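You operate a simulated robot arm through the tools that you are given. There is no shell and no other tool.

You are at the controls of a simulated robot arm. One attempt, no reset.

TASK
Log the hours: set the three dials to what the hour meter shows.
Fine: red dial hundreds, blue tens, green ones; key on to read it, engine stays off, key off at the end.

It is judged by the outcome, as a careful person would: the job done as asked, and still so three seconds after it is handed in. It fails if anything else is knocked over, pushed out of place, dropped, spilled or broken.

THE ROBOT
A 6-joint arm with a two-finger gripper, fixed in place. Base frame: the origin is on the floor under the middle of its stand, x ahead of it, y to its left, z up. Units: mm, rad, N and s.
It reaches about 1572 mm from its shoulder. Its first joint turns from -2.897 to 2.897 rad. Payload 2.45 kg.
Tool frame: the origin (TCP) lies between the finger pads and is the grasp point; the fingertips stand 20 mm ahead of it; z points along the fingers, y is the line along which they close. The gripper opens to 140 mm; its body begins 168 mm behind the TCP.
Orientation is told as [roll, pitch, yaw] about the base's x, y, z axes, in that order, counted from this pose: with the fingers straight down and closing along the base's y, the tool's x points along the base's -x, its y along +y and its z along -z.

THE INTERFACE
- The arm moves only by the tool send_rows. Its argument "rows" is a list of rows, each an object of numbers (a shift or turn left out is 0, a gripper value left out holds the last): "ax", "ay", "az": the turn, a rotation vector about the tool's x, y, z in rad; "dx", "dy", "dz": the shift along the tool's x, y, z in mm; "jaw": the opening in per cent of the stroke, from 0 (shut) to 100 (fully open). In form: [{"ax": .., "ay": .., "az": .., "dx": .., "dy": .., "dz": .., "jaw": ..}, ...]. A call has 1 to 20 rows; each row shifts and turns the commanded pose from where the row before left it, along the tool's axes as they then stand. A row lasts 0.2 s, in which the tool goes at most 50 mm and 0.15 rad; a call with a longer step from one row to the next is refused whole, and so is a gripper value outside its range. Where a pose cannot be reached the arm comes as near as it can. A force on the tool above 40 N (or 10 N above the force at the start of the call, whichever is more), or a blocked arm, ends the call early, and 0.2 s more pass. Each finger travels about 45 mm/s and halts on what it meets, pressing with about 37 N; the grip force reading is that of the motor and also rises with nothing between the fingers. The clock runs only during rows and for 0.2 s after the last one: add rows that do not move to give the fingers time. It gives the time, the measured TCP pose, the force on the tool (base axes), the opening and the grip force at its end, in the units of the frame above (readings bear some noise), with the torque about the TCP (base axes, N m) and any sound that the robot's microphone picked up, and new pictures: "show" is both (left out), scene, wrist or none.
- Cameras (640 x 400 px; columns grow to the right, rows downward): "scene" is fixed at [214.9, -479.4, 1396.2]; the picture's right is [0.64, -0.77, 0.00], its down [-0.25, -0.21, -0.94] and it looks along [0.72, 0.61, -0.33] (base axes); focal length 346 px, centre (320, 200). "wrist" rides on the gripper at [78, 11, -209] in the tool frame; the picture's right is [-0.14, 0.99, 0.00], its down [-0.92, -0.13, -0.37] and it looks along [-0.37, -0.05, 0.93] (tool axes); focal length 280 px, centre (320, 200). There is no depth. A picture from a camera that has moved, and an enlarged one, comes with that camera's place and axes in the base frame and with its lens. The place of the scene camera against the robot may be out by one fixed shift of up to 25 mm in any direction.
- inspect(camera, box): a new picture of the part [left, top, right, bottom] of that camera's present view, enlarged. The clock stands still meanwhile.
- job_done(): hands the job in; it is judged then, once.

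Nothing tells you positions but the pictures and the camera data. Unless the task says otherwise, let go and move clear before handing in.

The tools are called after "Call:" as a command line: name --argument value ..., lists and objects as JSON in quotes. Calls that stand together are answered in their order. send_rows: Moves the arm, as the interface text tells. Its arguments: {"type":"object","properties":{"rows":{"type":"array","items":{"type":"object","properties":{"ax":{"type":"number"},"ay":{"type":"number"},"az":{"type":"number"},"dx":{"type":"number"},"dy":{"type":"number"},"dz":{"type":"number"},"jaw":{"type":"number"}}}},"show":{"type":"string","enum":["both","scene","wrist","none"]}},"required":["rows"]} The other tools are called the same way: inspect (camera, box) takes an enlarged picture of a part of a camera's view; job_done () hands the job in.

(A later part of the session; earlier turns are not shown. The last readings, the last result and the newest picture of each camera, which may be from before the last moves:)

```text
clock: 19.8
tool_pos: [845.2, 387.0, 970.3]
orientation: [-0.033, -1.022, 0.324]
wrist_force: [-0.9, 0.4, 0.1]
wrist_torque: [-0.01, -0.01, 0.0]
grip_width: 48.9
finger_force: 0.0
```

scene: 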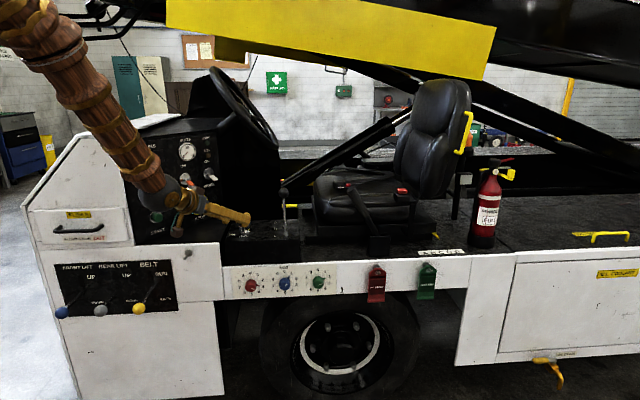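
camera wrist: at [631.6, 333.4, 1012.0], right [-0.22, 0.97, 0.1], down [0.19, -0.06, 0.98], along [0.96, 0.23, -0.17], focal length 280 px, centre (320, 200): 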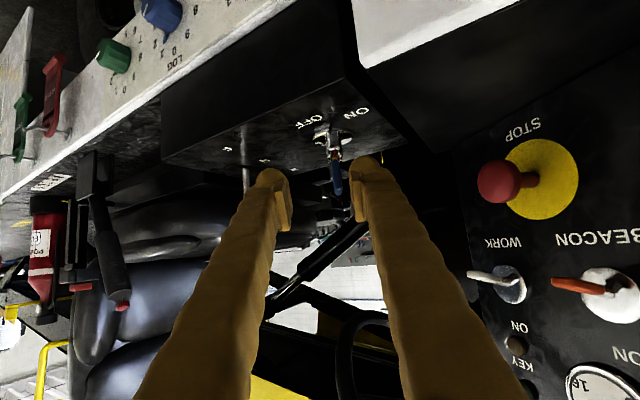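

The pose is settled; the key head is at about (914, 424, 938) from this view too. I'll align laterally and then advance.

Call:
send_rows --rows '[{"dx": -6.4, "dy": 8.1, "dz": 10}, {"dx": -6.3, "dy": 8.1, "dz": 10}, {}, {}]' --show "wrist"

Call:
inspect --camera "wrist" --box '[240, 100, 400, 220]'

```text
clock: 20.8
tool_pos: [864.4, 409.5, 970.3]
orientation: [-0.032, -1.02, 0.322]
wrist_force: [-0.7, -0.5, 0.1]
wrist_torque: [0.0, -0.02, 0.02]
grip_width: 48.9
finger_force: 0.0
camera wrist: at [649.8, 356.5, 1012.5], right [-0.22, 0.97, 0.1], down [0.19, -0.06, 0.98], along [0.96, 0.23, -0.17], focal length 280 px, centre (320, 200)
```

wrist: 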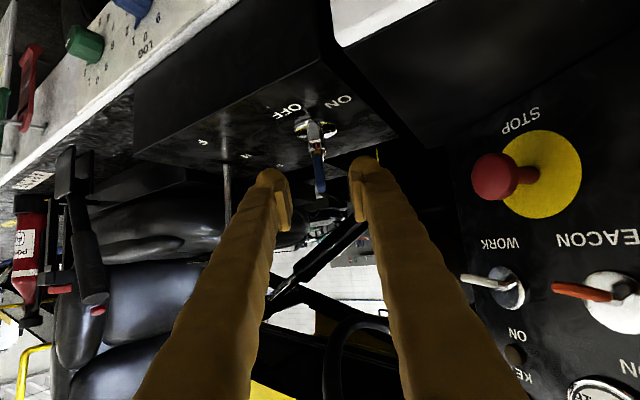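

```text
3.33 times, centred on (320, 160) of wrist
camera zoom: at [649.8, 356.5, 1012.5], right [-0.22, 0.97, 0.1], down [0.19, -0.06, 0.98], along [0.96, 0.23, -0.17], focal length 935 px, centre (320, 333)
```

zoom: 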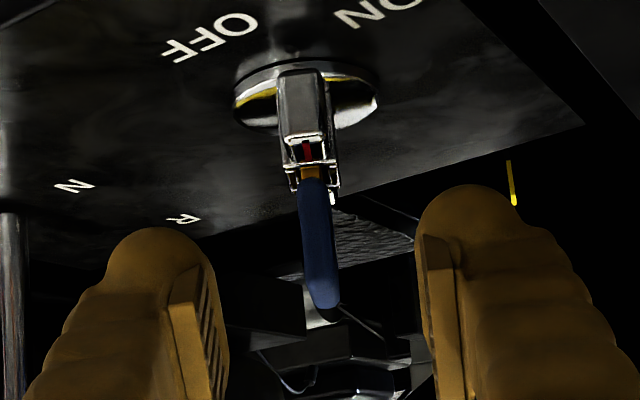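

Alignment is good. I'll advance 60 mm and close on the key.

Call:
send_rows --rows '[{"dz": 20, "dx": 0.2}, {"dz": 20, "dx": 0.2}, {"dz": 14, "dx": 0.1}, {"dz": 6}, {}, {}]' --show "wrist"

Call:
inspect --camera "wrist" --box '[240, 120, 400, 240]'

Call:
inspect --camera "scene" --box '[170, 160, 290, 240]'

```text
clock: 22.1
tool_pos: [913.6, 426.4, 940.6]
orientation: [-0.034, -1.021, 0.324]
wrist_force: [0.0, 0.1, 0.5]
wrist_torque: [-0.01, -0.01, -0.03]
grip_width: 48.9
finger_force: 0.0
camera wrist: at [699.3, 371.9, 982.0], right [-0.22, 0.97, 0.1], down [0.19, -0.06, 0.98], along [0.96, 0.23, -0.17], focal length 280 px, centre (320, 200)
```

wrist: 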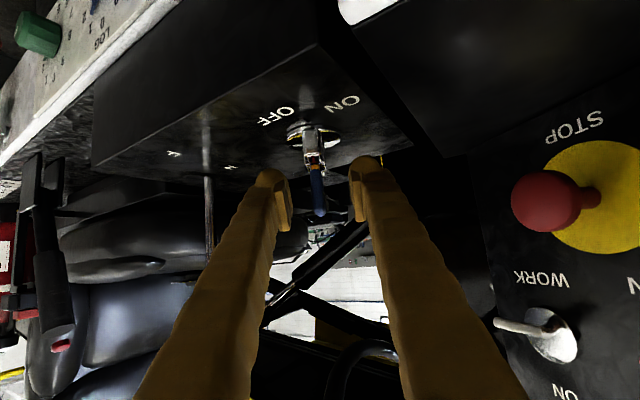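

```text
3.33 times, centred on (320, 180) of wrist
camera zoom: at [699.3, 371.9, 982.0], right [-0.22, 0.97, 0.1], down [0.19, -0.06, 0.98], along [0.96, 0.23, -0.17], focal length 935 px, centre (320, 267)
```

zoom: 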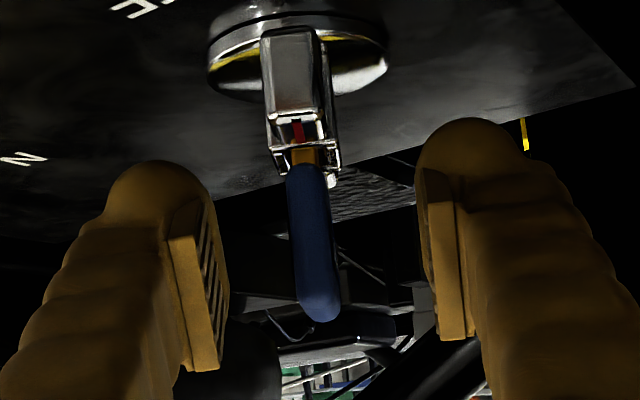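

```text
5.00 times, centred on (230, 200) of scene
camera zoom: at [214.9, -479.4, 1396.2], right [0.64, -0.77, 0.0], down [-0.25, -0.21, -0.94], along [0.72, 0.61, -0.33], focal length 1728 px, centre (770, 200)
```

zoom: 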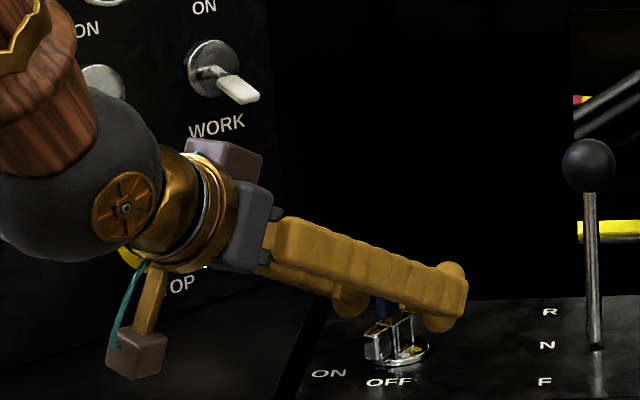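

The key is about 2 mm left of centre between the pads. I'll shift slightly and close.

Call:
send_rows --rows '[{"dy": -2}, {}, {"jaw": 0}, {}, {}, {}, {}, {}]' --show "wrist"

```text
clock: 23.9
tool_pos: [913.9, 425.1, 940.5]
orientation: [-0.032, -1.023, 0.323]
wrist_force: [-2.4, 17.2, 14.9]
wrist_torque: [0.56, 0.07, -0.02]
grip_width: 7.6
finger_force: 35.5
camera wrist: at [699.8, 370.7, 982.6], right [-0.22, 0.97, 0.1], down [0.19, -0.06, 0.98], along [0.96, 0.23, -0.17], focal length 280 px, centre (320, 200)
```

wrist: 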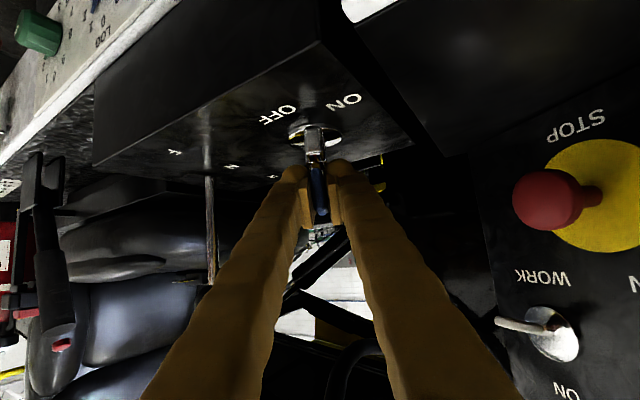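

Gripped, with a side load of about 17 N and 15 N upward. I'll ease that by a small shift before turning.

Call:
send_rows --rows '[{"dy": 1.0, "dx": -0.8, "dz": -0.5}, {}, {}]' --show "none"

```text
clock: 24.8
tool_pos: [913.5, 423.3, 940.6]
orientation: [-0.032, -1.022, 0.323]
wrist_force: [12.0, 5.6, 11.5]
wrist_torque: [0.27, -0.34, -0.03]
grip_width: 7.2
finger_force: 35.1
```

I'll turn the key in small steps and watch the load.

Call:
send_rows --rows '[{"ax": 0.0427, "ay": 0.0009, "az": 0.0261, "dy": 0.1, "dz": 0.2}, {"ax": 0.0427, "ay": 0.0009, "az": 0.0261, "dy": -0.1}, {"ax": 0.0427, "ay": 0.0009, "az": 0.0261, "dy": -0.1}, {}]' --show "none"

```text
clock: 25.8
tool_pos: [913.6, 424.8, 940.1]
orientation: [-0.035, -1.02, 0.172]
wrist_force: [-2.3, 9.5, 20.4]
wrist_torque: [0.34, -0.01, -0.01]
grip_width: 7.3
finger_force: 35.3
```

Yaw is now 0.17 with modest load. Continuing.

Call:
send_rows --rows '[{"ax": 0.0427, "ay": 0.0009, "az": 0.0261, "dy": 0.0, "dx": -0.4, "dz": -0.2}, {"ax": 0.0427, "ay": 0.0009, "az": 0.0261, "dy": -0.1, "dx": -0.4, "dz": -0.2}, {"ax": 0.0427, "ay": 0.0009, "az": 0.0261, "dy": -0.1}, {}]' --show "both"

Call:
inspect --camera "scene" --box '[110, 120, 240, 240]'

Call:
inspect --camera "wrist" --box '[240, 80, 400, 200]'

```text
clock: 26.8
tool_pos: [913.6, 425.7, 940.7]
orientation: [-0.036, -1.02, 0.023]
wrist_force: [-3.5, 3.8, 10.2]
wrist_torque: [0.15, 0.03, -0.05]
grip_width: 7.1
finger_force: 35.5
camera wrist: at [693.6, 436.7, 982.8], right [0.08, 0.99, 0.1], down [0.17, -0.11, 0.98], along [0.98, -0.06, -0.17], focal length 280 px, centre (320, 200)
```

scene: 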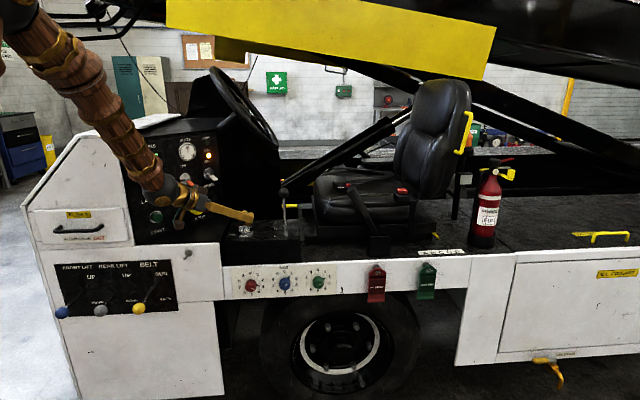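
wrist: 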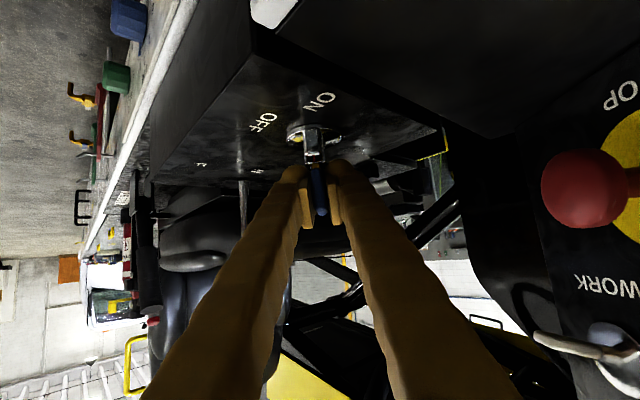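

```text
3.33 times, centred on (175, 180) of scene
camera zoom: at [214.9, -479.4, 1396.2], right [0.64, -0.77, 0.0], down [-0.25, -0.21, -0.94], along [0.72, 0.61, -0.33], focal length 1152 px, centre (803, 267)
```

zoom: 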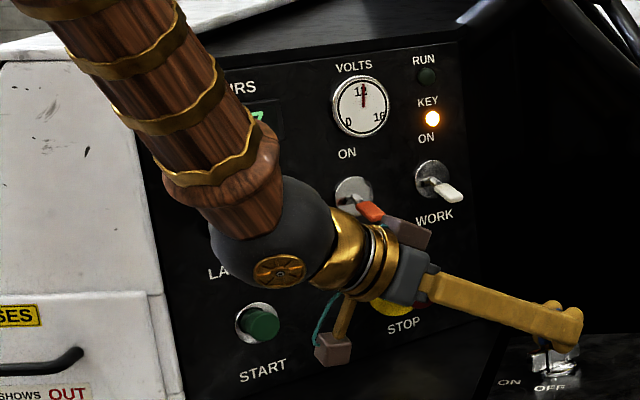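

```text
3.33 times, centred on (320, 140) of wrist
camera zoom: at [693.6, 436.7, 982.8], right [0.08, 0.99, 0.1], down [0.17, -0.11, 0.98], along [0.98, -0.06, -0.17], focal length 935 px, centre (320, 400)
```

zoom: 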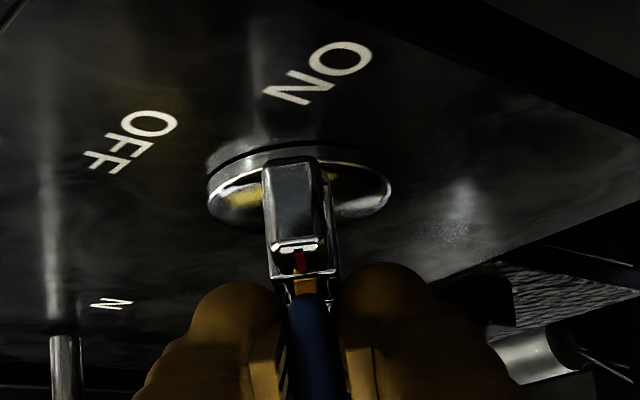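

The KEY lamp is lit and the volt meter reads 12; the hour meter shows green digits behind the arm. I'll release the key and back away to read it.

Call:
send_rows --rows '[{"jaw": 35}, {}, {}, {"dz": -10}, {"dz": -30}, {"dz": -40}, {"dz": -30}, {"dy": -30, "dx": -15}, {"dy": -40, "dx": -15}, {"dy": -40, "dx": -15}, {"dy": -40, "dx": -15}, {}]'

Call:
inspect --camera "scene" --box '[110, 120, 240, 240]'

```text
clock: 29.4
tool_pos: [849.5, 276.8, 1051.7]
orientation: [-0.034, -1.021, 0.023]
wrist_force: [-0.4, 0.4, -0.5]
wrist_torque: [-0.02, 0.0, 0.02]
grip_width: 49.3
finger_force: 0.1
camera wrist: at [630.3, 288.5, 1094.3], right [0.08, 0.99, 0.1], down [0.17, -0.11, 0.98], along [0.98, -0.06, -0.17], focal length 280 px, centre (320, 200)
```

scene: 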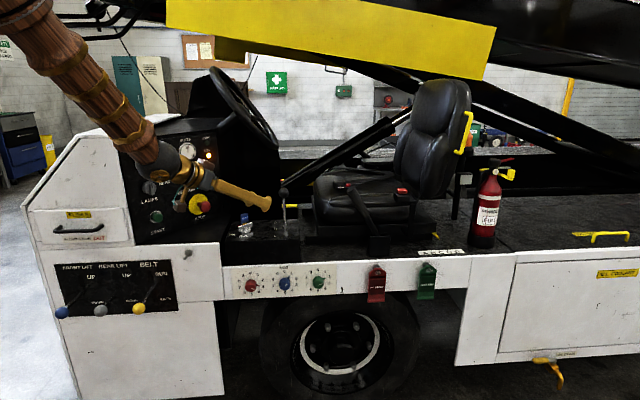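
wrist: 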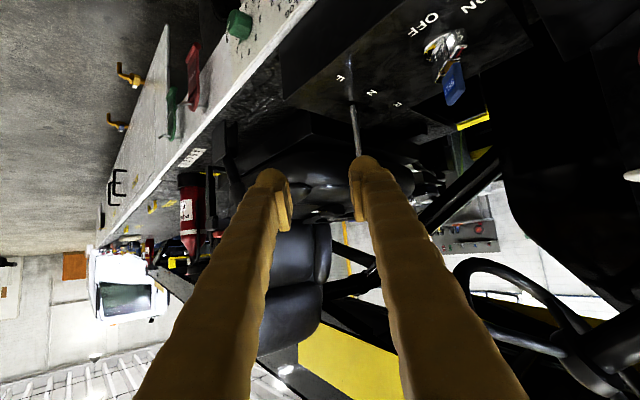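

```text
3.33 times, centred on (175, 180) of scene
camera zoom: at [214.9, -479.4, 1396.2], right [0.64, -0.77, 0.0], down [-0.25, -0.21, -0.94], along [0.72, 0.61, -0.33], focal length 1152 px, centre (803, 267)
```

zoom: 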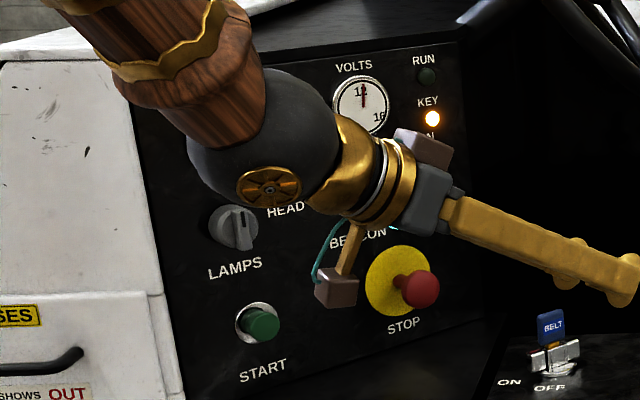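

The key stays ON with the lamp lit. I'll pull the arm back to the right and turn the tool horizontal, square to the dial face, which should also uncover the hour meter.

Call:
send_rows --rows '[{"dx": 20.4, "dy": -31.4, "dz": -13.1}, {"dx": 20.4, "dy": -31.4, "dz": -13.1}, {"dx": 20.4, "dy": -31.4, "dz": -13.1}, {"dx": 20.4, "dy": -31.4, "dz": -13.1}, {"dx": 20.4, "dy": -31.4, "dz": -13.1}, {"ay": -0.11}, {"ay": -0.11}, {"ay": -0.11}, {"ay": -0.11}, {"ay": -0.11}, {"ax": -0.127}, {"ax": -0.127}, {"ax": -0.127}, {"ax": -0.127}, {"ax": -0.127}, {"ax": -0.127}, {}]'

Call:
inspect --camera "scene" --box '[110, 120, 240, 240]'

```text
clock: 33.0
tool_pos: [773.8, 156.6, 1055.2]
orientation: [-1.401, -1.507, 1.445]
wrist_force: [0.1, -0.8, -0.3]
wrist_torque: [-0.02, 0.03, 0.01]
grip_width: 49.0
finger_force: 0.0
out of reach, approached as far as the arm can: row 7, 8, 9, 10, 11, 12, 13, 14, 15, 16
camera wrist: at [562.9, 151.9, 978.3], right [-0.04, 1.0, 0.07], down [-0.35, -0.08, 0.93], along [0.93, 0.01, 0.36], focal length 280 px, centre (320, 200)
```

scene: 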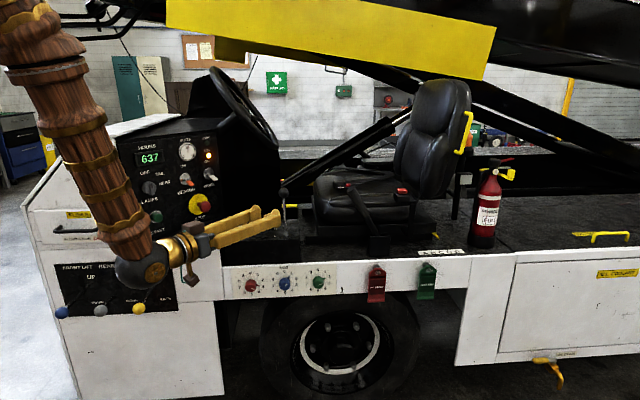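
wrist: 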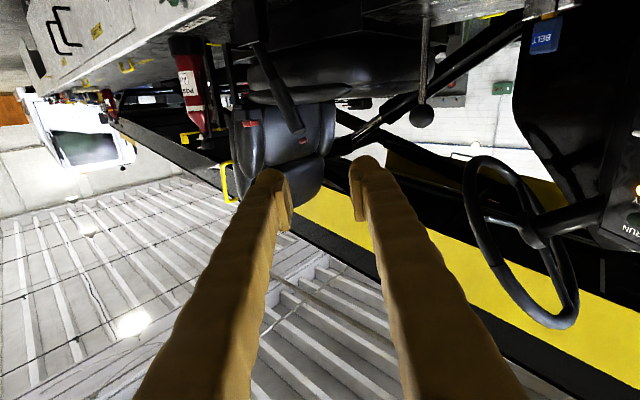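

```text
3.33 times, centred on (175, 180) of scene
camera zoom: at [214.9, -479.4, 1396.2], right [0.64, -0.77, 0.0], down [-0.25, -0.21, -0.94], along [0.72, 0.61, -0.33], focal length 1152 px, centre (803, 267)
```

zoom: 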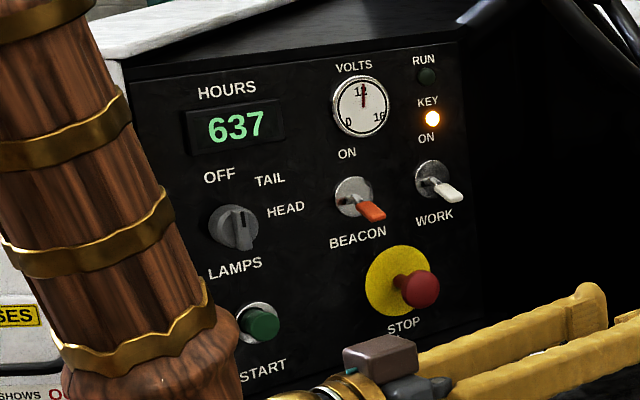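

The hour meter reads 637, so red goes to 6, blue to 3 and green to 7. The arm was folded too tightly to finish turning, so I'll lower it toward the dial height where there is more room, and confirm the reading with a closer zoom.

Call:
inspect --camera "scene" --box '[135, 130, 185, 175]'

Call:
send_rows --rows '[{"dx": 37.3, "dy": 2.4, "dz": 5.4}, {"dx": 37.3, "dy": 2.4, "dz": 5.4}, {"dx": 37.3, "dy": 2.4, "dz": 5.4}, {"dx": 37.3, "dy": 2.4, "dz": 5.4}, {"dx": 37.3, "dy": 2.4, "dz": 5.4}, {"dx": 37.3, "dy": 2.4, "dz": 5.4}, {"dx": 37.3, "dy": 2.4, "dz": 5.4}, {}]'

```text
8.89 times, centred on (160, 152) of scene
camera zoom: at [214.9, -479.4, 1396.2], right [0.64, -0.77, 0.0], down [-0.25, -0.21, -0.94], along [0.72, 0.61, -0.33], focal length 3072 px, centre (1742, 622)
```

zoom: 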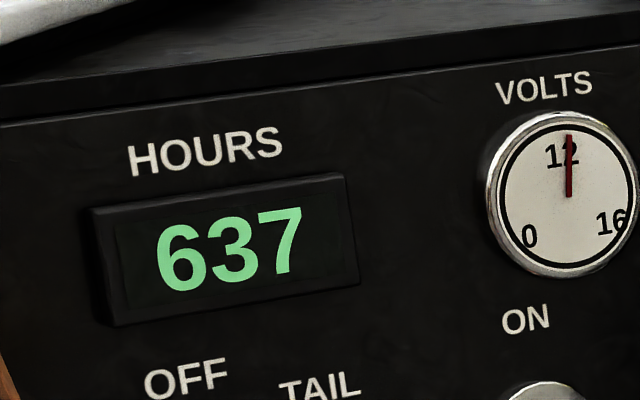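

```text
clock: 34.8
tool_pos: [841.6, 175.6, 852.8]
orientation: [-1.4, -1.419, 1.438]
wrist_force: [-0.8, -0.5, -0.9]
wrist_torque: [0.02, 0.01, 0.02]
grip_width: 49.1
finger_force: 0.0
out of reach, approached as far as the arm can: row 1, 2, 3, 4, 5, 6, 7
camera wrist: at [629.3, 165.6, 778.8], right [-0.03, 1.0, -0.01], down [-0.34, 0.0, 0.94], along [0.94, 0.04, 0.34], focal length 280 px, centre (320, 200)
```

scene: 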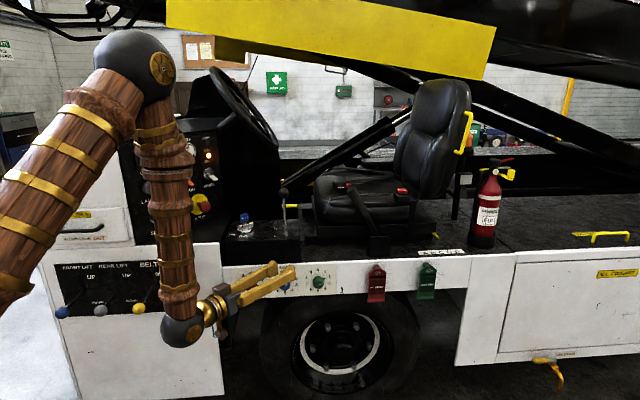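
wrist: 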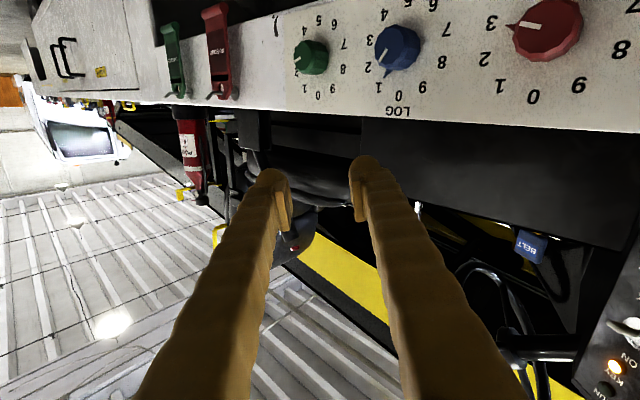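

637 is confirmed. The arm is limited in this posture, so before I try changes I'll use this good frontal view to locate the dials.

Call:
inspect --camera "wrist" --box '[260, 0, 480, 130]'

Call:
inspect --camera "wrist" --box '[440, 0, 640, 130]'

```text
2.91 times, centred on (370, 65) of wrist
camera zoom: at [629.3, 165.6, 778.8], right [-0.03, 1.0, -0.01], down [-0.34, 0.0, 0.94], along [0.94, 0.04, 0.34], focal length 816 px, centre (174, 593)
```

zoom: 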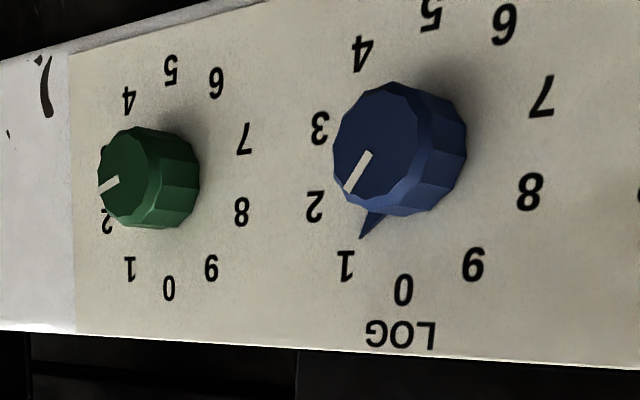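

```text
3.08 times, centred on (540, 65) of wrist
camera zoom: at [629.3, 165.6, 778.8], right [-0.03, 1.0, -0.01], down [-0.34, 0.0, 0.94], along [0.94, 0.04, 0.34], focal length 863 px, centre (-357, 615)
```

zoom: 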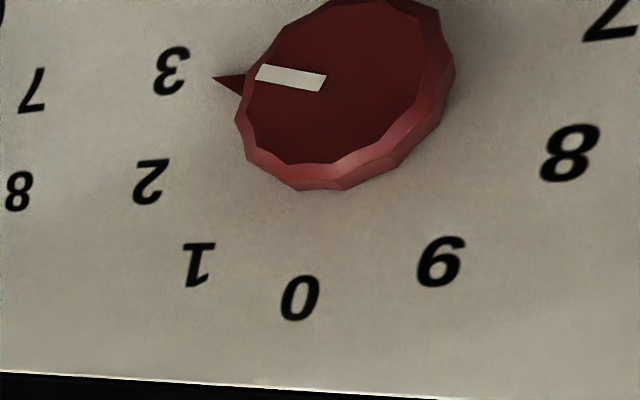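

From two views the dial face is vertical at x+y≈1202: red about (855, 347, 735), blue (941, 261, 735), green (1023, 178, 733). Knobs are about 38 mm across and 30 mm deep, now at 3-1-2. Next I'll probe which wrist motions the arm can do here with small moves, starting with a short move right and a small yaw.

Call:
send_rows --rows '[{"dy": -30}, {"dy": -30}, {}]' --show "none"

Call:
send_rows --rows '[{"ax": -0.1}, {}]' --show "none"

```text
clock: 35.5
tool_pos: [846.3, 153.5, 871.5]
orientation: [-1.397, -1.426, 1.407]
wrist_force: [0.4, 0.4, -1.1]
wrist_torque: [-0.02, 0.01, 0.01]
grip_width: 48.7
finger_force: 0.1
out of reach, approached as far as the arm can: row 1, 2
```

```text
clock: 36.1
tool_pos: [845.3, 152.5, 872.0]
orientation: [-1.397, -1.426, 1.407]
wrist_force: [-0.3, 0.1, -0.8]
wrist_torque: [-0.03, -0.01, -0.03]
grip_width: 49.1
finger_force: 0.1
out of reach, approached as far as the arm can: row 1
```

Call:
send_rows --rows '[{"az": 0.1}, {}]' --show "none"

Call:
send_rows --rows '[{"ax": 0.1}, {}]' --show "none"

Call:
send_rows --rows '[{"ay": 0.1}, {}]' --show "none"

```text
clock: 36.8
tool_pos: [846.1, 153.5, 872.7]
orientation: [-1.398, -1.429, 1.405]
wrist_force: [0.5, 0.3, 0.0]
wrist_torque: [0.02, -0.02, 0.0]
grip_width: 49.1
finger_force: 0.2
out of reach, approached as far as the arm can: row 1
```

```text
clock: 37.4
tool_pos: [846.3, 151.2, 873.1]
orientation: [-1.497, -1.428, 1.408]
wrist_force: [-0.4, 0.0, 0.3]
wrist_torque: [0.01, -0.02, 0.0]
grip_width: 48.8
finger_force: 0.0
```

```text
clock: 38.0
tool_pos: [845.6, 152.8, 872.7]
orientation: [-0.912, -1.391, 0.815]
wrist_force: [0.8, -0.8, -0.5]
wrist_torque: [0.02, 0.02, 0.03]
grip_width: 49.1
finger_force: 0.1
```

The last wrist joint is at its limit in the + direction, while − is free. Since the gripper is symmetric, I'll unwind by rolling the tool about −2.5 rad here in free space, which also sets up the blue dial.

Call:
send_rows --rows '[{"az": -0.14}, {"az": -0.14}, {"az": -0.14}, {"az": -0.14}, {"az": -0.14}, {"az": -0.14}, {"az": -0.14}, {"az": -0.14}, {"az": -0.14}, {"az": -0.14}, {"az": -0.14}, {"az": -0.14}, {"az": -0.14}, {"az": -0.14}, {"az": -0.14}, {"az": -0.14}, {}]' --show "scene"

```text
clock: 41.5
tool_pos: [845.8, 151.6, 872.0]
orientation: [-1.411, 0.807, 1.581]
wrist_force: [0.2, -0.5, 0.0]
wrist_torque: [-0.04, -0.06, -0.01]
grip_width: 48.9
finger_force: 0.1
```

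scene: 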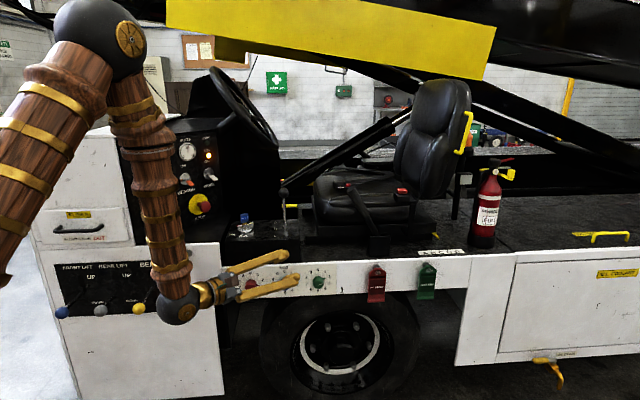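

Unwound successfully. Now I'll turn the tool square onto the dial face with the closing line set perpendicular to the blue pointer, and move to about 100 mm in front of the blue dial.

Call:
send_rows --rows '[{"ax": 0.1073, "ay": -0.07, "az": -0.0243}, {"ax": 0.1073, "ay": -0.07, "az": -0.0243}, {"ax": 0.1073, "ay": -0.07, "az": -0.0243}, {"ax": 0.1073, "ay": -0.07, "az": -0.0243}, {"ax": 0.1073, "ay": -0.07, "az": -0.0243}, {"ax": 0.1073, "ay": -0.07, "az": -0.0243}, {"ax": 0.1073, "ay": -0.07, "az": -0.0243}, {"dx": -29.2, "dy": 18.1, "dz": 11}, {"dx": -29.2, "dy": 18.1, "dz": 11}, {"dx": -29.2, "dy": 18.1, "dz": 11}, {"dx": -29.2, "dy": 18.1, "dz": 11}, {}]'

```text
clock: 44.1
tool_pos: [876.7, 183.7, 733.1]
orientation: [-1.441, 0.818, 1.675]
wrist_force: [-0.7, 0.6, -0.3]
wrist_torque: [-0.02, 0.01, -0.01]
grip_width: 48.9
finger_force: 0.0
out of reach, approached as far as the arm can: row 1, 2, 3, 4, 5, 6, 7
camera wrist: at [672.4, 119.4, 801.0], right [-0.06, -0.63, -0.77], down [-0.43, 0.71, -0.56], along [0.9, 0.3, -0.31], focal length 280 px, centre (320, 200)
```

scene: 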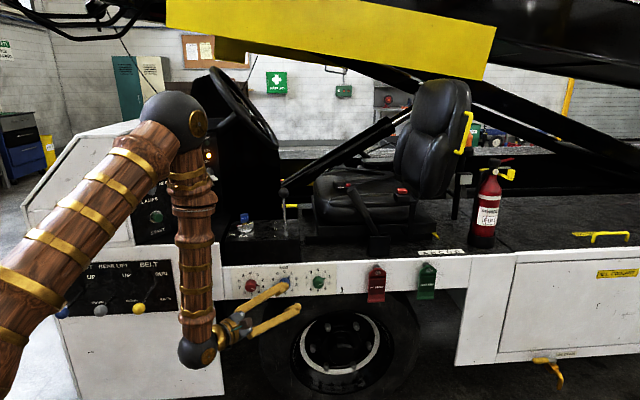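
wrist: 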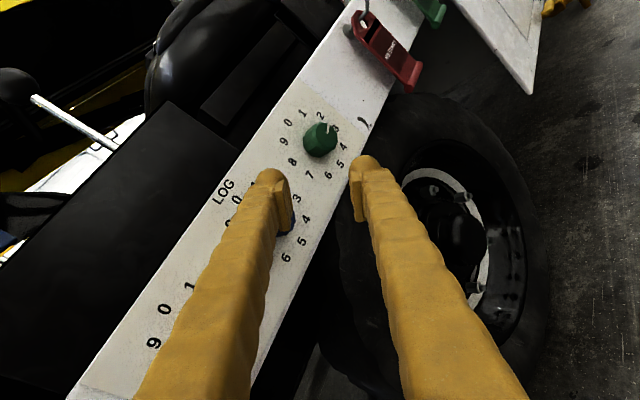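

Translations work, but the forearm-roll joint is at its limit, so the tool cannot swing left this way round. The robust fix is to tilt the tool down beneath the wrist, swing it clockwise right around the forearm to the other side, then raise it again facing the dials. First I'll swing slightly right and tilt down.

Call:
send_rows --rows '[{"dz": -25}, {"ax": -0.1029, "ay": 0.0944, "az": 0.0112, "dx": 30.1, "dy": 32.7, "dz": -3.8}, {"ax": -0.1029, "ay": 0.0944, "az": 0.0112, "dx": 30.1, "dy": 32.7, "dz": -3.8}, {"ax": -0.0932, "ay": -0.1009, "az": 0.002, "dx": -32.5, "dy": 29.7, "dz": -3.0}, {"ax": -0.0932, "ay": -0.1009, "az": 0.002, "dx": -32.5, "dy": 29.7, "dz": -3.0}, {"ax": -0.0932, "ay": -0.1009, "az": 0.002, "dx": -32.5, "dy": 29.7, "dz": -3.0}, {"ax": -0.0932, "ay": -0.1009, "az": 0.002, "dx": -32.5, "dy": 29.7, "dz": -3.0}, {"ax": -0.0932, "ay": -0.1009, "az": 0.002, "dx": -32.5, "dy": 29.7, "dz": -3.0}, {"ax": -0.0932, "ay": -0.1009, "az": 0.002, "dx": -32.5, "dy": 29.7, "dz": -3.0}, {"ax": -0.0932, "ay": -0.1009, "az": 0.002, "dx": -32.5, "dy": 29.7, "dz": -3.0}, {}]'

```text
clock: 46.5
tool_pos: [685.2, 140.3, 485.3]
orientation: [-0.376, 0.366, 2.046]
wrist_force: [-0.7, -0.4, 0.3]
wrist_torque: [0.01, 0.0, -0.01]
grip_width: 49.1
finger_force: 0.1
camera wrist: at [608.4, 94.9, 691.5], right [-0.82, -0.42, -0.39], down [-0.47, 0.88, 0.03], along [0.33, 0.21, -0.92], focal length 280 px, centre (320, 200)
```

scene: 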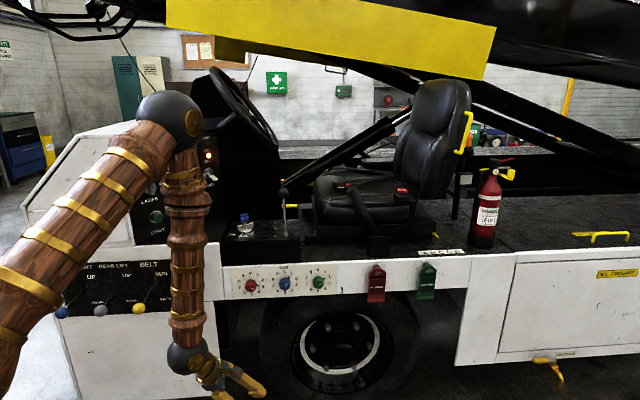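
wrist: 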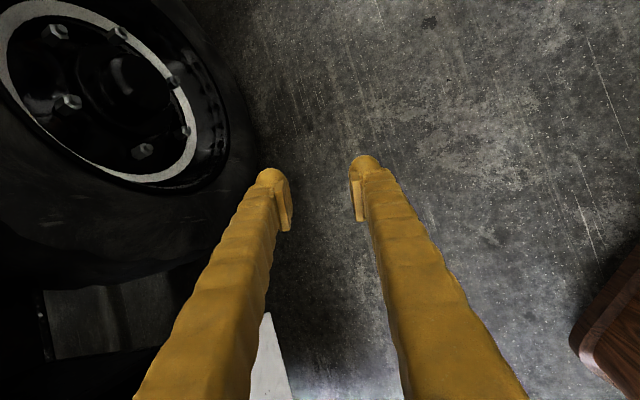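

The tilt-down worked with no limit hit. A wooden object (the robot's stand, I think) shows at the lower right of the wrist view, so I'll shift the wrist outward first and judge its distance before sweeping past it.

Call:
send_rows --rows '[{"dx": 33.4, "dy": -9.5, "dz": 17.7}, {"dx": 33.4, "dy": -9.5, "dz": 17.7}, {"dx": 33.4, "dy": -9.5, "dz": 17.7}, {"dx": 33.4, "dy": -9.5, "dz": 17.7}, {}, {"ax": -0.051, "ay": 0.048, "az": 0.1211, "dx": 14.3, "dy": 17.0, "dz": -0.8}, {"ax": -0.051, "ay": 0.048, "az": 0.1211, "dx": 14.3, "dy": 17.0, "dz": -0.8}, {"ax": -0.051, "ay": 0.048, "az": 0.1211, "dx": 14.3, "dy": 17.0, "dz": -0.8}, {"ax": -0.051, "ay": 0.048, "az": 0.1211, "dx": 14.3, "dy": 17.0, "dz": -0.8}, {}]'

```text
clock: 48.8
tool_pos: [760.4, -34.9, 486.5]
orientation: [-0.376, 0.369, 1.485]
wrist_force: [-0.3, -1.0, -0.4]
wrist_torque: [0.02, 0.02, 0.0]
grip_width: 49.1
finger_force: 0.0
camera wrist: at [672.7, -33.9, 691.3], right [-0.92, 0.08, -0.39], down [0.07, 1.0, 0.03], along [0.39, 0.0, -0.92], focal length 280 px, centre (320, 200)
```

scene: 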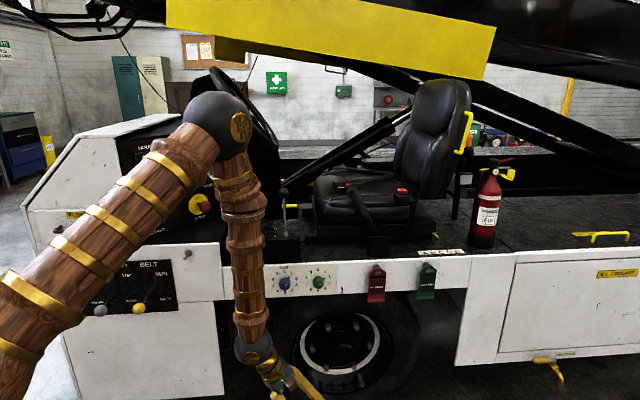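
wrist: 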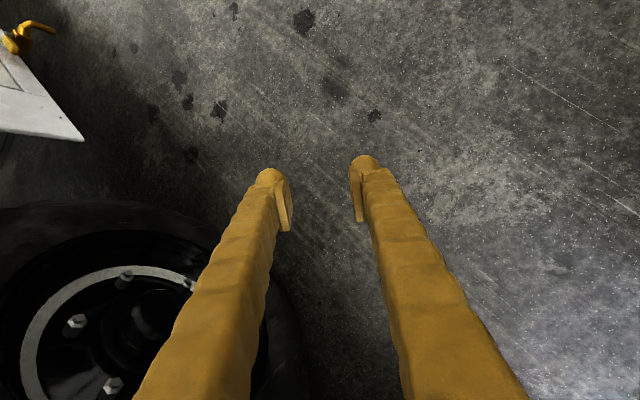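

Clear so far. I'll continue the sweep, checking the view along the way.

Call:
send_rows --rows '[{"ax": -0.051, "ay": 0.048, "az": 0.1211, "dx": 14.3, "dy": 17.0, "dz": -0.8}, {"ax": -0.051, "ay": 0.048, "az": 0.1211, "dx": 14.3, "dy": 17.0, "dz": -0.8}, {"ax": -0.051, "ay": 0.048, "az": 0.1211, "dx": 14.3, "dy": 17.0, "dz": -0.8}, {"ax": -0.051, "ay": 0.048, "az": 0.1211, "dx": 14.3, "dy": 17.0, "dz": -0.8}, {"ax": -0.051, "ay": 0.048, "az": 0.1211, "dx": 14.3, "dy": 17.0, "dz": -0.8}, {"ax": -0.051, "ay": 0.048, "az": 0.1211, "dx": 14.3, "dy": 17.0, "dz": -0.8}, {"ax": -0.051, "ay": 0.048, "az": 0.1211, "dx": 14.3, "dy": 17.0, "dz": -0.8}, {"ax": -0.051, "ay": 0.048, "az": 0.1211, "dx": 14.3, "dy": 17.0, "dz": -0.8}, {}]'

```text
clock: 50.8
tool_pos: [595.8, -67.3, 485.3]
orientation: [-0.372, 0.373, 0.369]
wrist_force: [0.6, -0.8, -0.5]
wrist_torque: [0.02, 0.01, -0.03]
grip_width: 49.1
finger_force: 0.1
camera wrist: at [560.2, 10.1, 691.6], right [-0.33, 0.86, -0.39], down [0.93, 0.37, 0.03], along [0.17, -0.35, -0.92], focal length 280 px, centre (320, 200)
```

scene: 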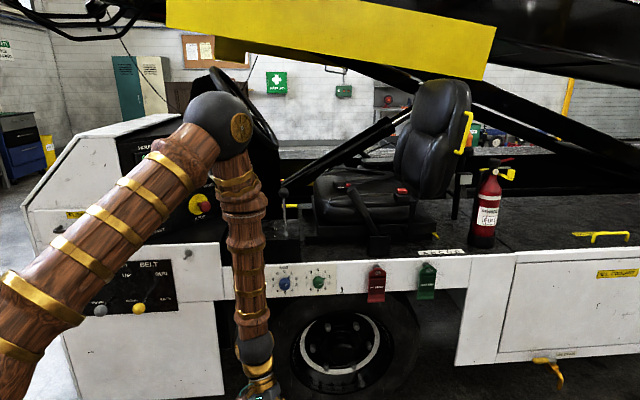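
wrist: 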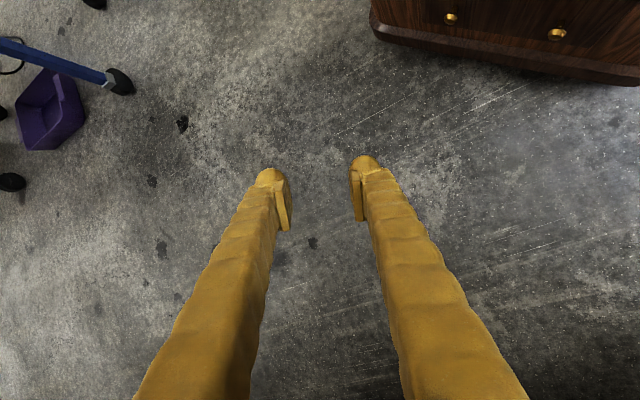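

The stand's front face is at about x=260, well clear of the sweep (which reaches in to about x=400). Continuing.

Call:
send_rows --rows '[{"ax": -0.051, "ay": 0.048, "az": 0.1211, "dx": 14.3, "dy": 17.0, "dz": -0.8}, {"ax": -0.051, "ay": 0.048, "az": 0.1211, "dx": 14.3, "dy": 17.0, "dz": -0.8}, {"ax": -0.051, "ay": 0.048, "az": 0.1211, "dx": 14.3, "dy": 17.0, "dz": -0.8}, {"ax": -0.051, "ay": 0.048, "az": 0.1211, "dx": 14.3, "dy": 17.0, "dz": -0.8}, {"ax": -0.051, "ay": 0.048, "az": 0.1211, "dx": 14.3, "dy": 17.0, "dz": -0.8}, {"ax": -0.051, "ay": 0.048, "az": 0.1211, "dx": 14.3, "dy": 17.0, "dz": -0.8}, {"ax": -0.051, "ay": 0.048, "az": 0.1211, "dx": 14.3, "dy": 17.0, "dz": -0.8}, {"ax": -0.051, "ay": 0.048, "az": 0.1211, "dx": 14.3, "dy": 17.0, "dz": -0.8}, {"ax": -0.051, "ay": 0.048, "az": 0.1211, "dx": 14.3, "dy": 17.0, "dz": -0.8}, {"ax": -0.051, "ay": 0.048, "az": 0.1211, "dx": 14.3, "dy": 17.0, "dz": -0.8}, {}]'

```text
clock: 53.1
tool_pos: [497.7, 114.5, 488.3]
orientation: [-0.376, 0.378, -1.033]
wrist_force: [-0.6, 0.5, -0.5]
wrist_torque: [0.01, 0.01, -0.01]
grip_width: 48.8
finger_force: 0.0
camera wrist: at [570.2, 160.0, 693.2], right [0.79, 0.48, -0.39], down [0.53, -0.85, 0.02], along [-0.32, -0.22, -0.92], focal length 280 px, centre (320, 200)
```

scene: 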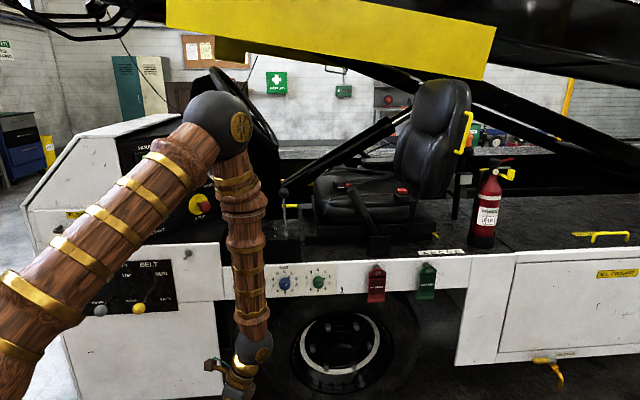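
wrist: 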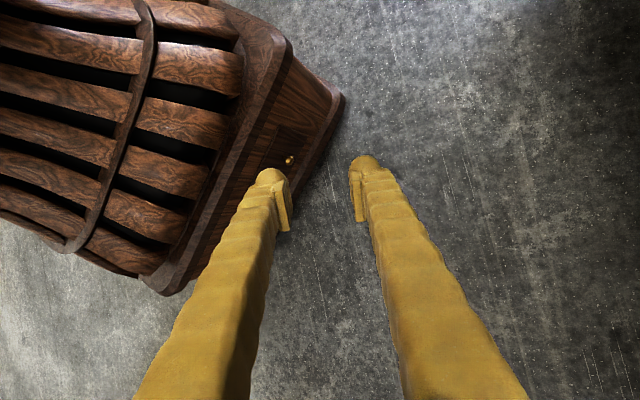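

Past the stand. Continuing the sweep round to face the vehicle from the other side.

Call:
send_rows --rows '[{"ax": -0.051, "ay": 0.048, "az": 0.1211, "dx": 14.3, "dy": 17.0, "dz": -0.8}, {"ax": -0.051, "ay": 0.048, "az": 0.1211, "dx": 14.3, "dy": 17.0, "dz": -0.8}, {"ax": -0.051, "ay": 0.048, "az": 0.1211, "dx": 14.3, "dy": 17.0, "dz": -0.8}, {"ax": -0.051, "ay": 0.048, "az": 0.1211, "dx": 14.3, "dy": 17.0, "dz": -0.8}, {"ax": -0.051, "ay": 0.048, "az": 0.1211, "dx": 14.3, "dy": 17.0, "dz": -0.8}, {"ax": -0.051, "ay": 0.048, "az": 0.1211, "dx": 14.3, "dy": 17.0, "dz": -0.8}, {"ax": -0.051, "ay": 0.048, "az": 0.1211, "dx": 14.3, "dy": 17.0, "dz": -0.8}, {"ax": -0.051, "ay": 0.048, "az": 0.1211, "dx": 14.3, "dy": 17.0, "dz": -0.8}, {"ax": -0.051, "ay": 0.048, "az": 0.1211, "dx": 14.3, "dy": 17.0, "dz": -0.8}, {"ax": -0.051, "ay": 0.048, "az": 0.1211, "dx": 14.3, "dy": 17.0, "dz": -0.8}, {"ax": -0.051, "ay": 0.048, "az": 0.1211, "dx": 14.3, "dy": 17.0, "dz": -0.8}, {"ax": -0.051, "ay": 0.048, "az": 0.1211, "dx": 14.3, "dy": 17.0, "dz": -0.8}, {"ax": -0.051, "ay": 0.048, "az": 0.1211, "dx": 14.3, "dy": 17.0, "dz": -0.8}, {"ax": -0.051, "ay": 0.048, "az": 0.1211, "dx": 14.3, "dy": 17.0, "dz": -0.8}, {"ax": -0.051, "ay": 0.048, "az": 0.1211, "dx": 14.3, "dy": 17.0, "dz": -0.8}, {}]'

```text
clock: 56.5
tool_pos: [758.4, 199.6, 489.5]
orientation: [-0.383, 0.372, -3.133]
wrist_force: [-0.3, 0.3, -1.0]
wrist_torque: [0.0, 0.01, 0.01]
grip_width: 49.0
finger_force: 0.1
camera wrist: at [763.0, 111.0, 694.1], right [0.01, -0.92, -0.39], down [-1.0, -0.03, 0.03], along [-0.04, 0.39, -0.92], focal length 280 px, centre (320, 200)
```

scene: 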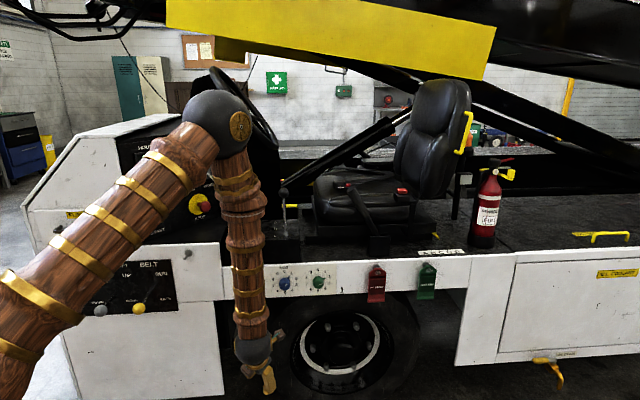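
wrist: 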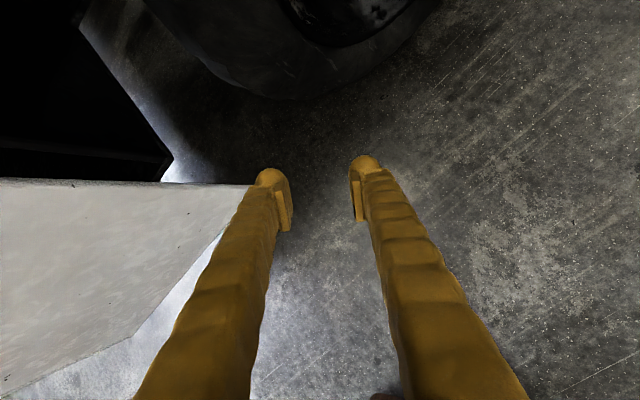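

The swing is complete with no limits hit. Now I'll shift back a little and raise the tool to face the dial panel squarely, in front of the blue dial.

Call:
send_rows --rows '[{"dx": -6.2, "dy": 38.8, "dz": -6.3}, {"dx": -6.2, "dy": 38.8, "dz": -6.3}, {"dx": -6.2, "dy": 38.8, "dz": -6.3}, {"ax": 0.0784, "ay": 0.1045, "az": -0.0115, "dx": 33.3, "dy": -25.0, "dz": -2.7}, {"ax": 0.0784, "ay": 0.1045, "az": -0.0115, "dx": 33.3, "dy": -25.0, "dz": -2.7}, {"ax": 0.0784, "ay": 0.1045, "az": -0.0115, "dx": 33.3, "dy": -25.0, "dz": -2.7}, {"ax": 0.0784, "ay": 0.1045, "az": -0.0115, "dx": 33.3, "dy": -25.0, "dz": -2.7}, {"ax": 0.0784, "ay": 0.1045, "az": -0.0115, "dx": 33.3, "dy": -25.0, "dz": -2.7}, {"ax": 0.0784, "ay": 0.1045, "az": -0.0115, "dx": 33.3, "dy": -25.0, "dz": -2.7}, {"ax": 0.0784, "ay": 0.1045, "az": -0.0115, "dx": 33.3, "dy": -25.0, "dz": -2.7}, {"ax": 0.0784, "ay": 0.1045, "az": -0.0115, "dx": 33.3, "dy": -25.0, "dz": -2.7}, {}]'

```text
clock: 59.1
tool_pos: [873.7, 187.5, 733.7]
orientation: [-1.573, 0.943, 2.355]
wrist_force: [0.4, -0.2, -0.4]
wrist_torque: [-0.01, 0.04, 0.0]
grip_width: 49.2
finger_force: 0.1
camera wrist: at [762.9, 1.6, 791.3], right [0.51, -0.51, -0.69], down [-0.72, 0.19, -0.67], along [0.48, 0.84, -0.26], focal length 280 px, centre (320, 200)
```

scene: 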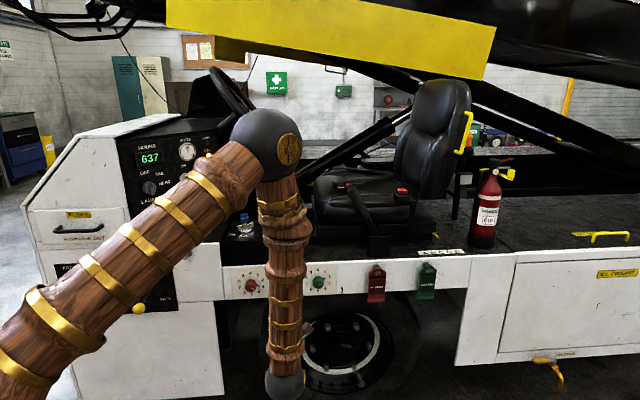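
wrist: 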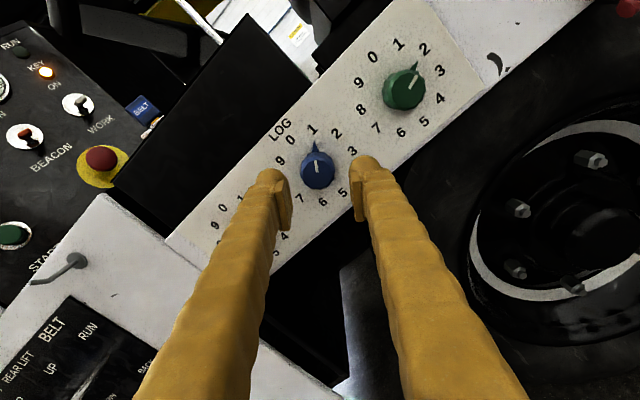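

The tool now faces the panel squarely, with the blue dial between the fingers and its pointer clear of the pads. I'll zoom in to refine the alignment.

Call:
inspect --camera "wrist" --box '[250, 110, 390, 210]'

```text
4.00 times, centred on (320, 160) of wrist
camera zoom: at [762.9, 1.6, 791.3], right [0.51, -0.51, -0.69], down [-0.72, 0.19, -0.67], along [0.48, 0.84, -0.26], focal length 1122 px, centre (320, 360)
```

zoom: 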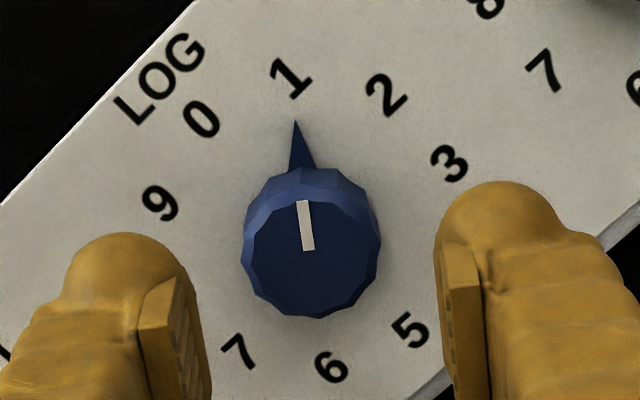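

The dial axis is about 2–3 mm off the tool axis. I'll correct that, open slightly, and advance most of the way.

Call:
send_rows --rows '[{"dx": -1.8, "dy": -3.2, "jaw": 42}, {"dz": 15}, {"dz": 15}, {"dz": 12}, {}, {}]' --show "wrist"

Call:
inspect --camera "wrist" --box '[250, 120, 390, 220]'

```text
clock: 60.5
tool_pos: [899.2, 220.8, 734.4]
orientation: [-1.572, 0.943, 2.357]
wrist_force: [0.8, 0.5, 0.5]
wrist_torque: [0.0, -0.03, 0.03]
grip_width: 58.9
finger_force: 0.0
camera wrist: at [790.3, 33.5, 791.4], right [0.51, -0.51, -0.69], down [-0.72, 0.19, -0.67], along [0.48, 0.84, -0.27], focal length 280 px, centre (320, 200)
```

wrist: 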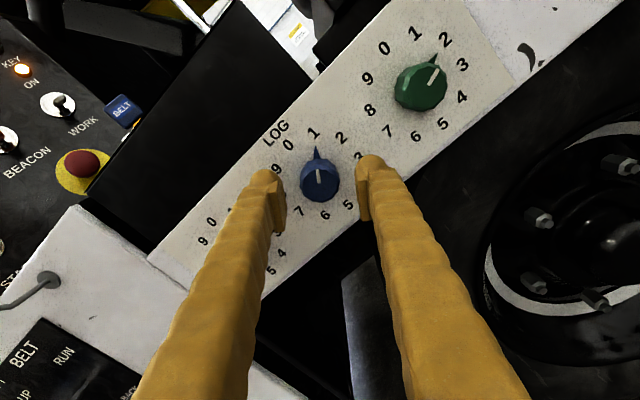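

```text
4.00 times, centred on (320, 170) of wrist
camera zoom: at [790.3, 33.5, 791.4], right [0.51, -0.51, -0.69], down [-0.72, 0.19, -0.67], along [0.48, 0.84, -0.27], focal length 1122 px, centre (320, 320)
```

zoom: 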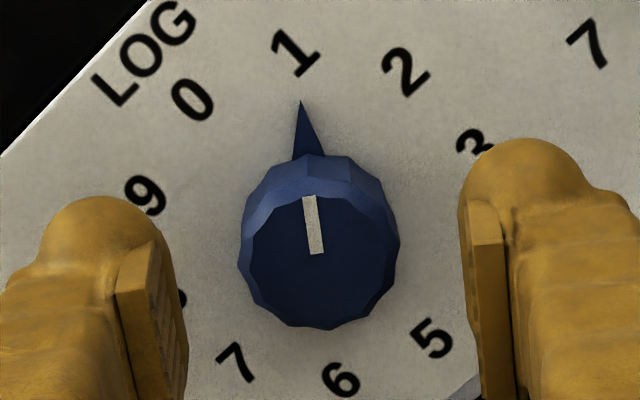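

Well centred. I'll advance the last 27 mm and close on the blue knob.

Call:
send_rows --rows '[{"dz": 10, "dx": -0.5}, {"dz": 10}, {"dz": 7}, {}, {"jaw": 0}, {}, {}, {}, {}]' --show "wrist"

Call:
inspect --camera "wrist" --box '[250, 120, 390, 220]'

```text
clock: 62.5
tool_pos: [919.2, 240.6, 734.2]
orientation: [-1.57, 0.943, 2.357]
wrist_force: [-2.1, 2.7, 2.3]
wrist_torque: [-0.02, 0.04, 0.07]
grip_width: 33.5
finger_force: 45.3
camera wrist: at [808.9, 53.5, 790.6], right [0.51, -0.51, -0.69], down [-0.72, 0.19, -0.67], along [0.48, 0.84, -0.27], focal length 280 px, centre (320, 200)
```

wrist: 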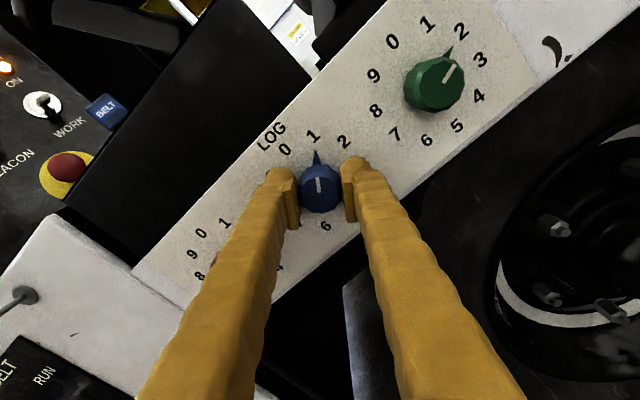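

```text
4.00 times, centred on (320, 170) of wrist
camera zoom: at [808.9, 53.5, 790.6], right [0.51, -0.51, -0.69], down [-0.72, 0.19, -0.67], along [0.48, 0.84, -0.27], focal length 1122 px, centre (320, 320)
```

zoom: 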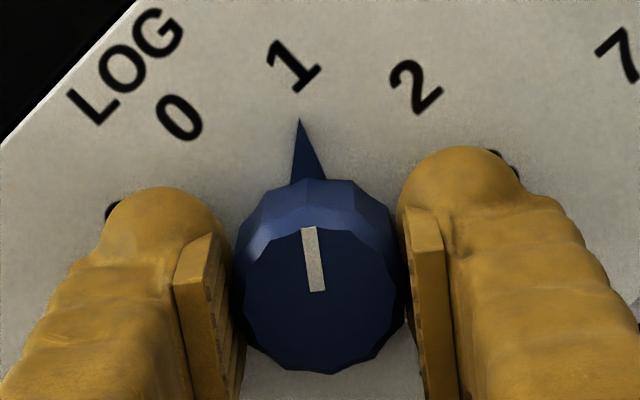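

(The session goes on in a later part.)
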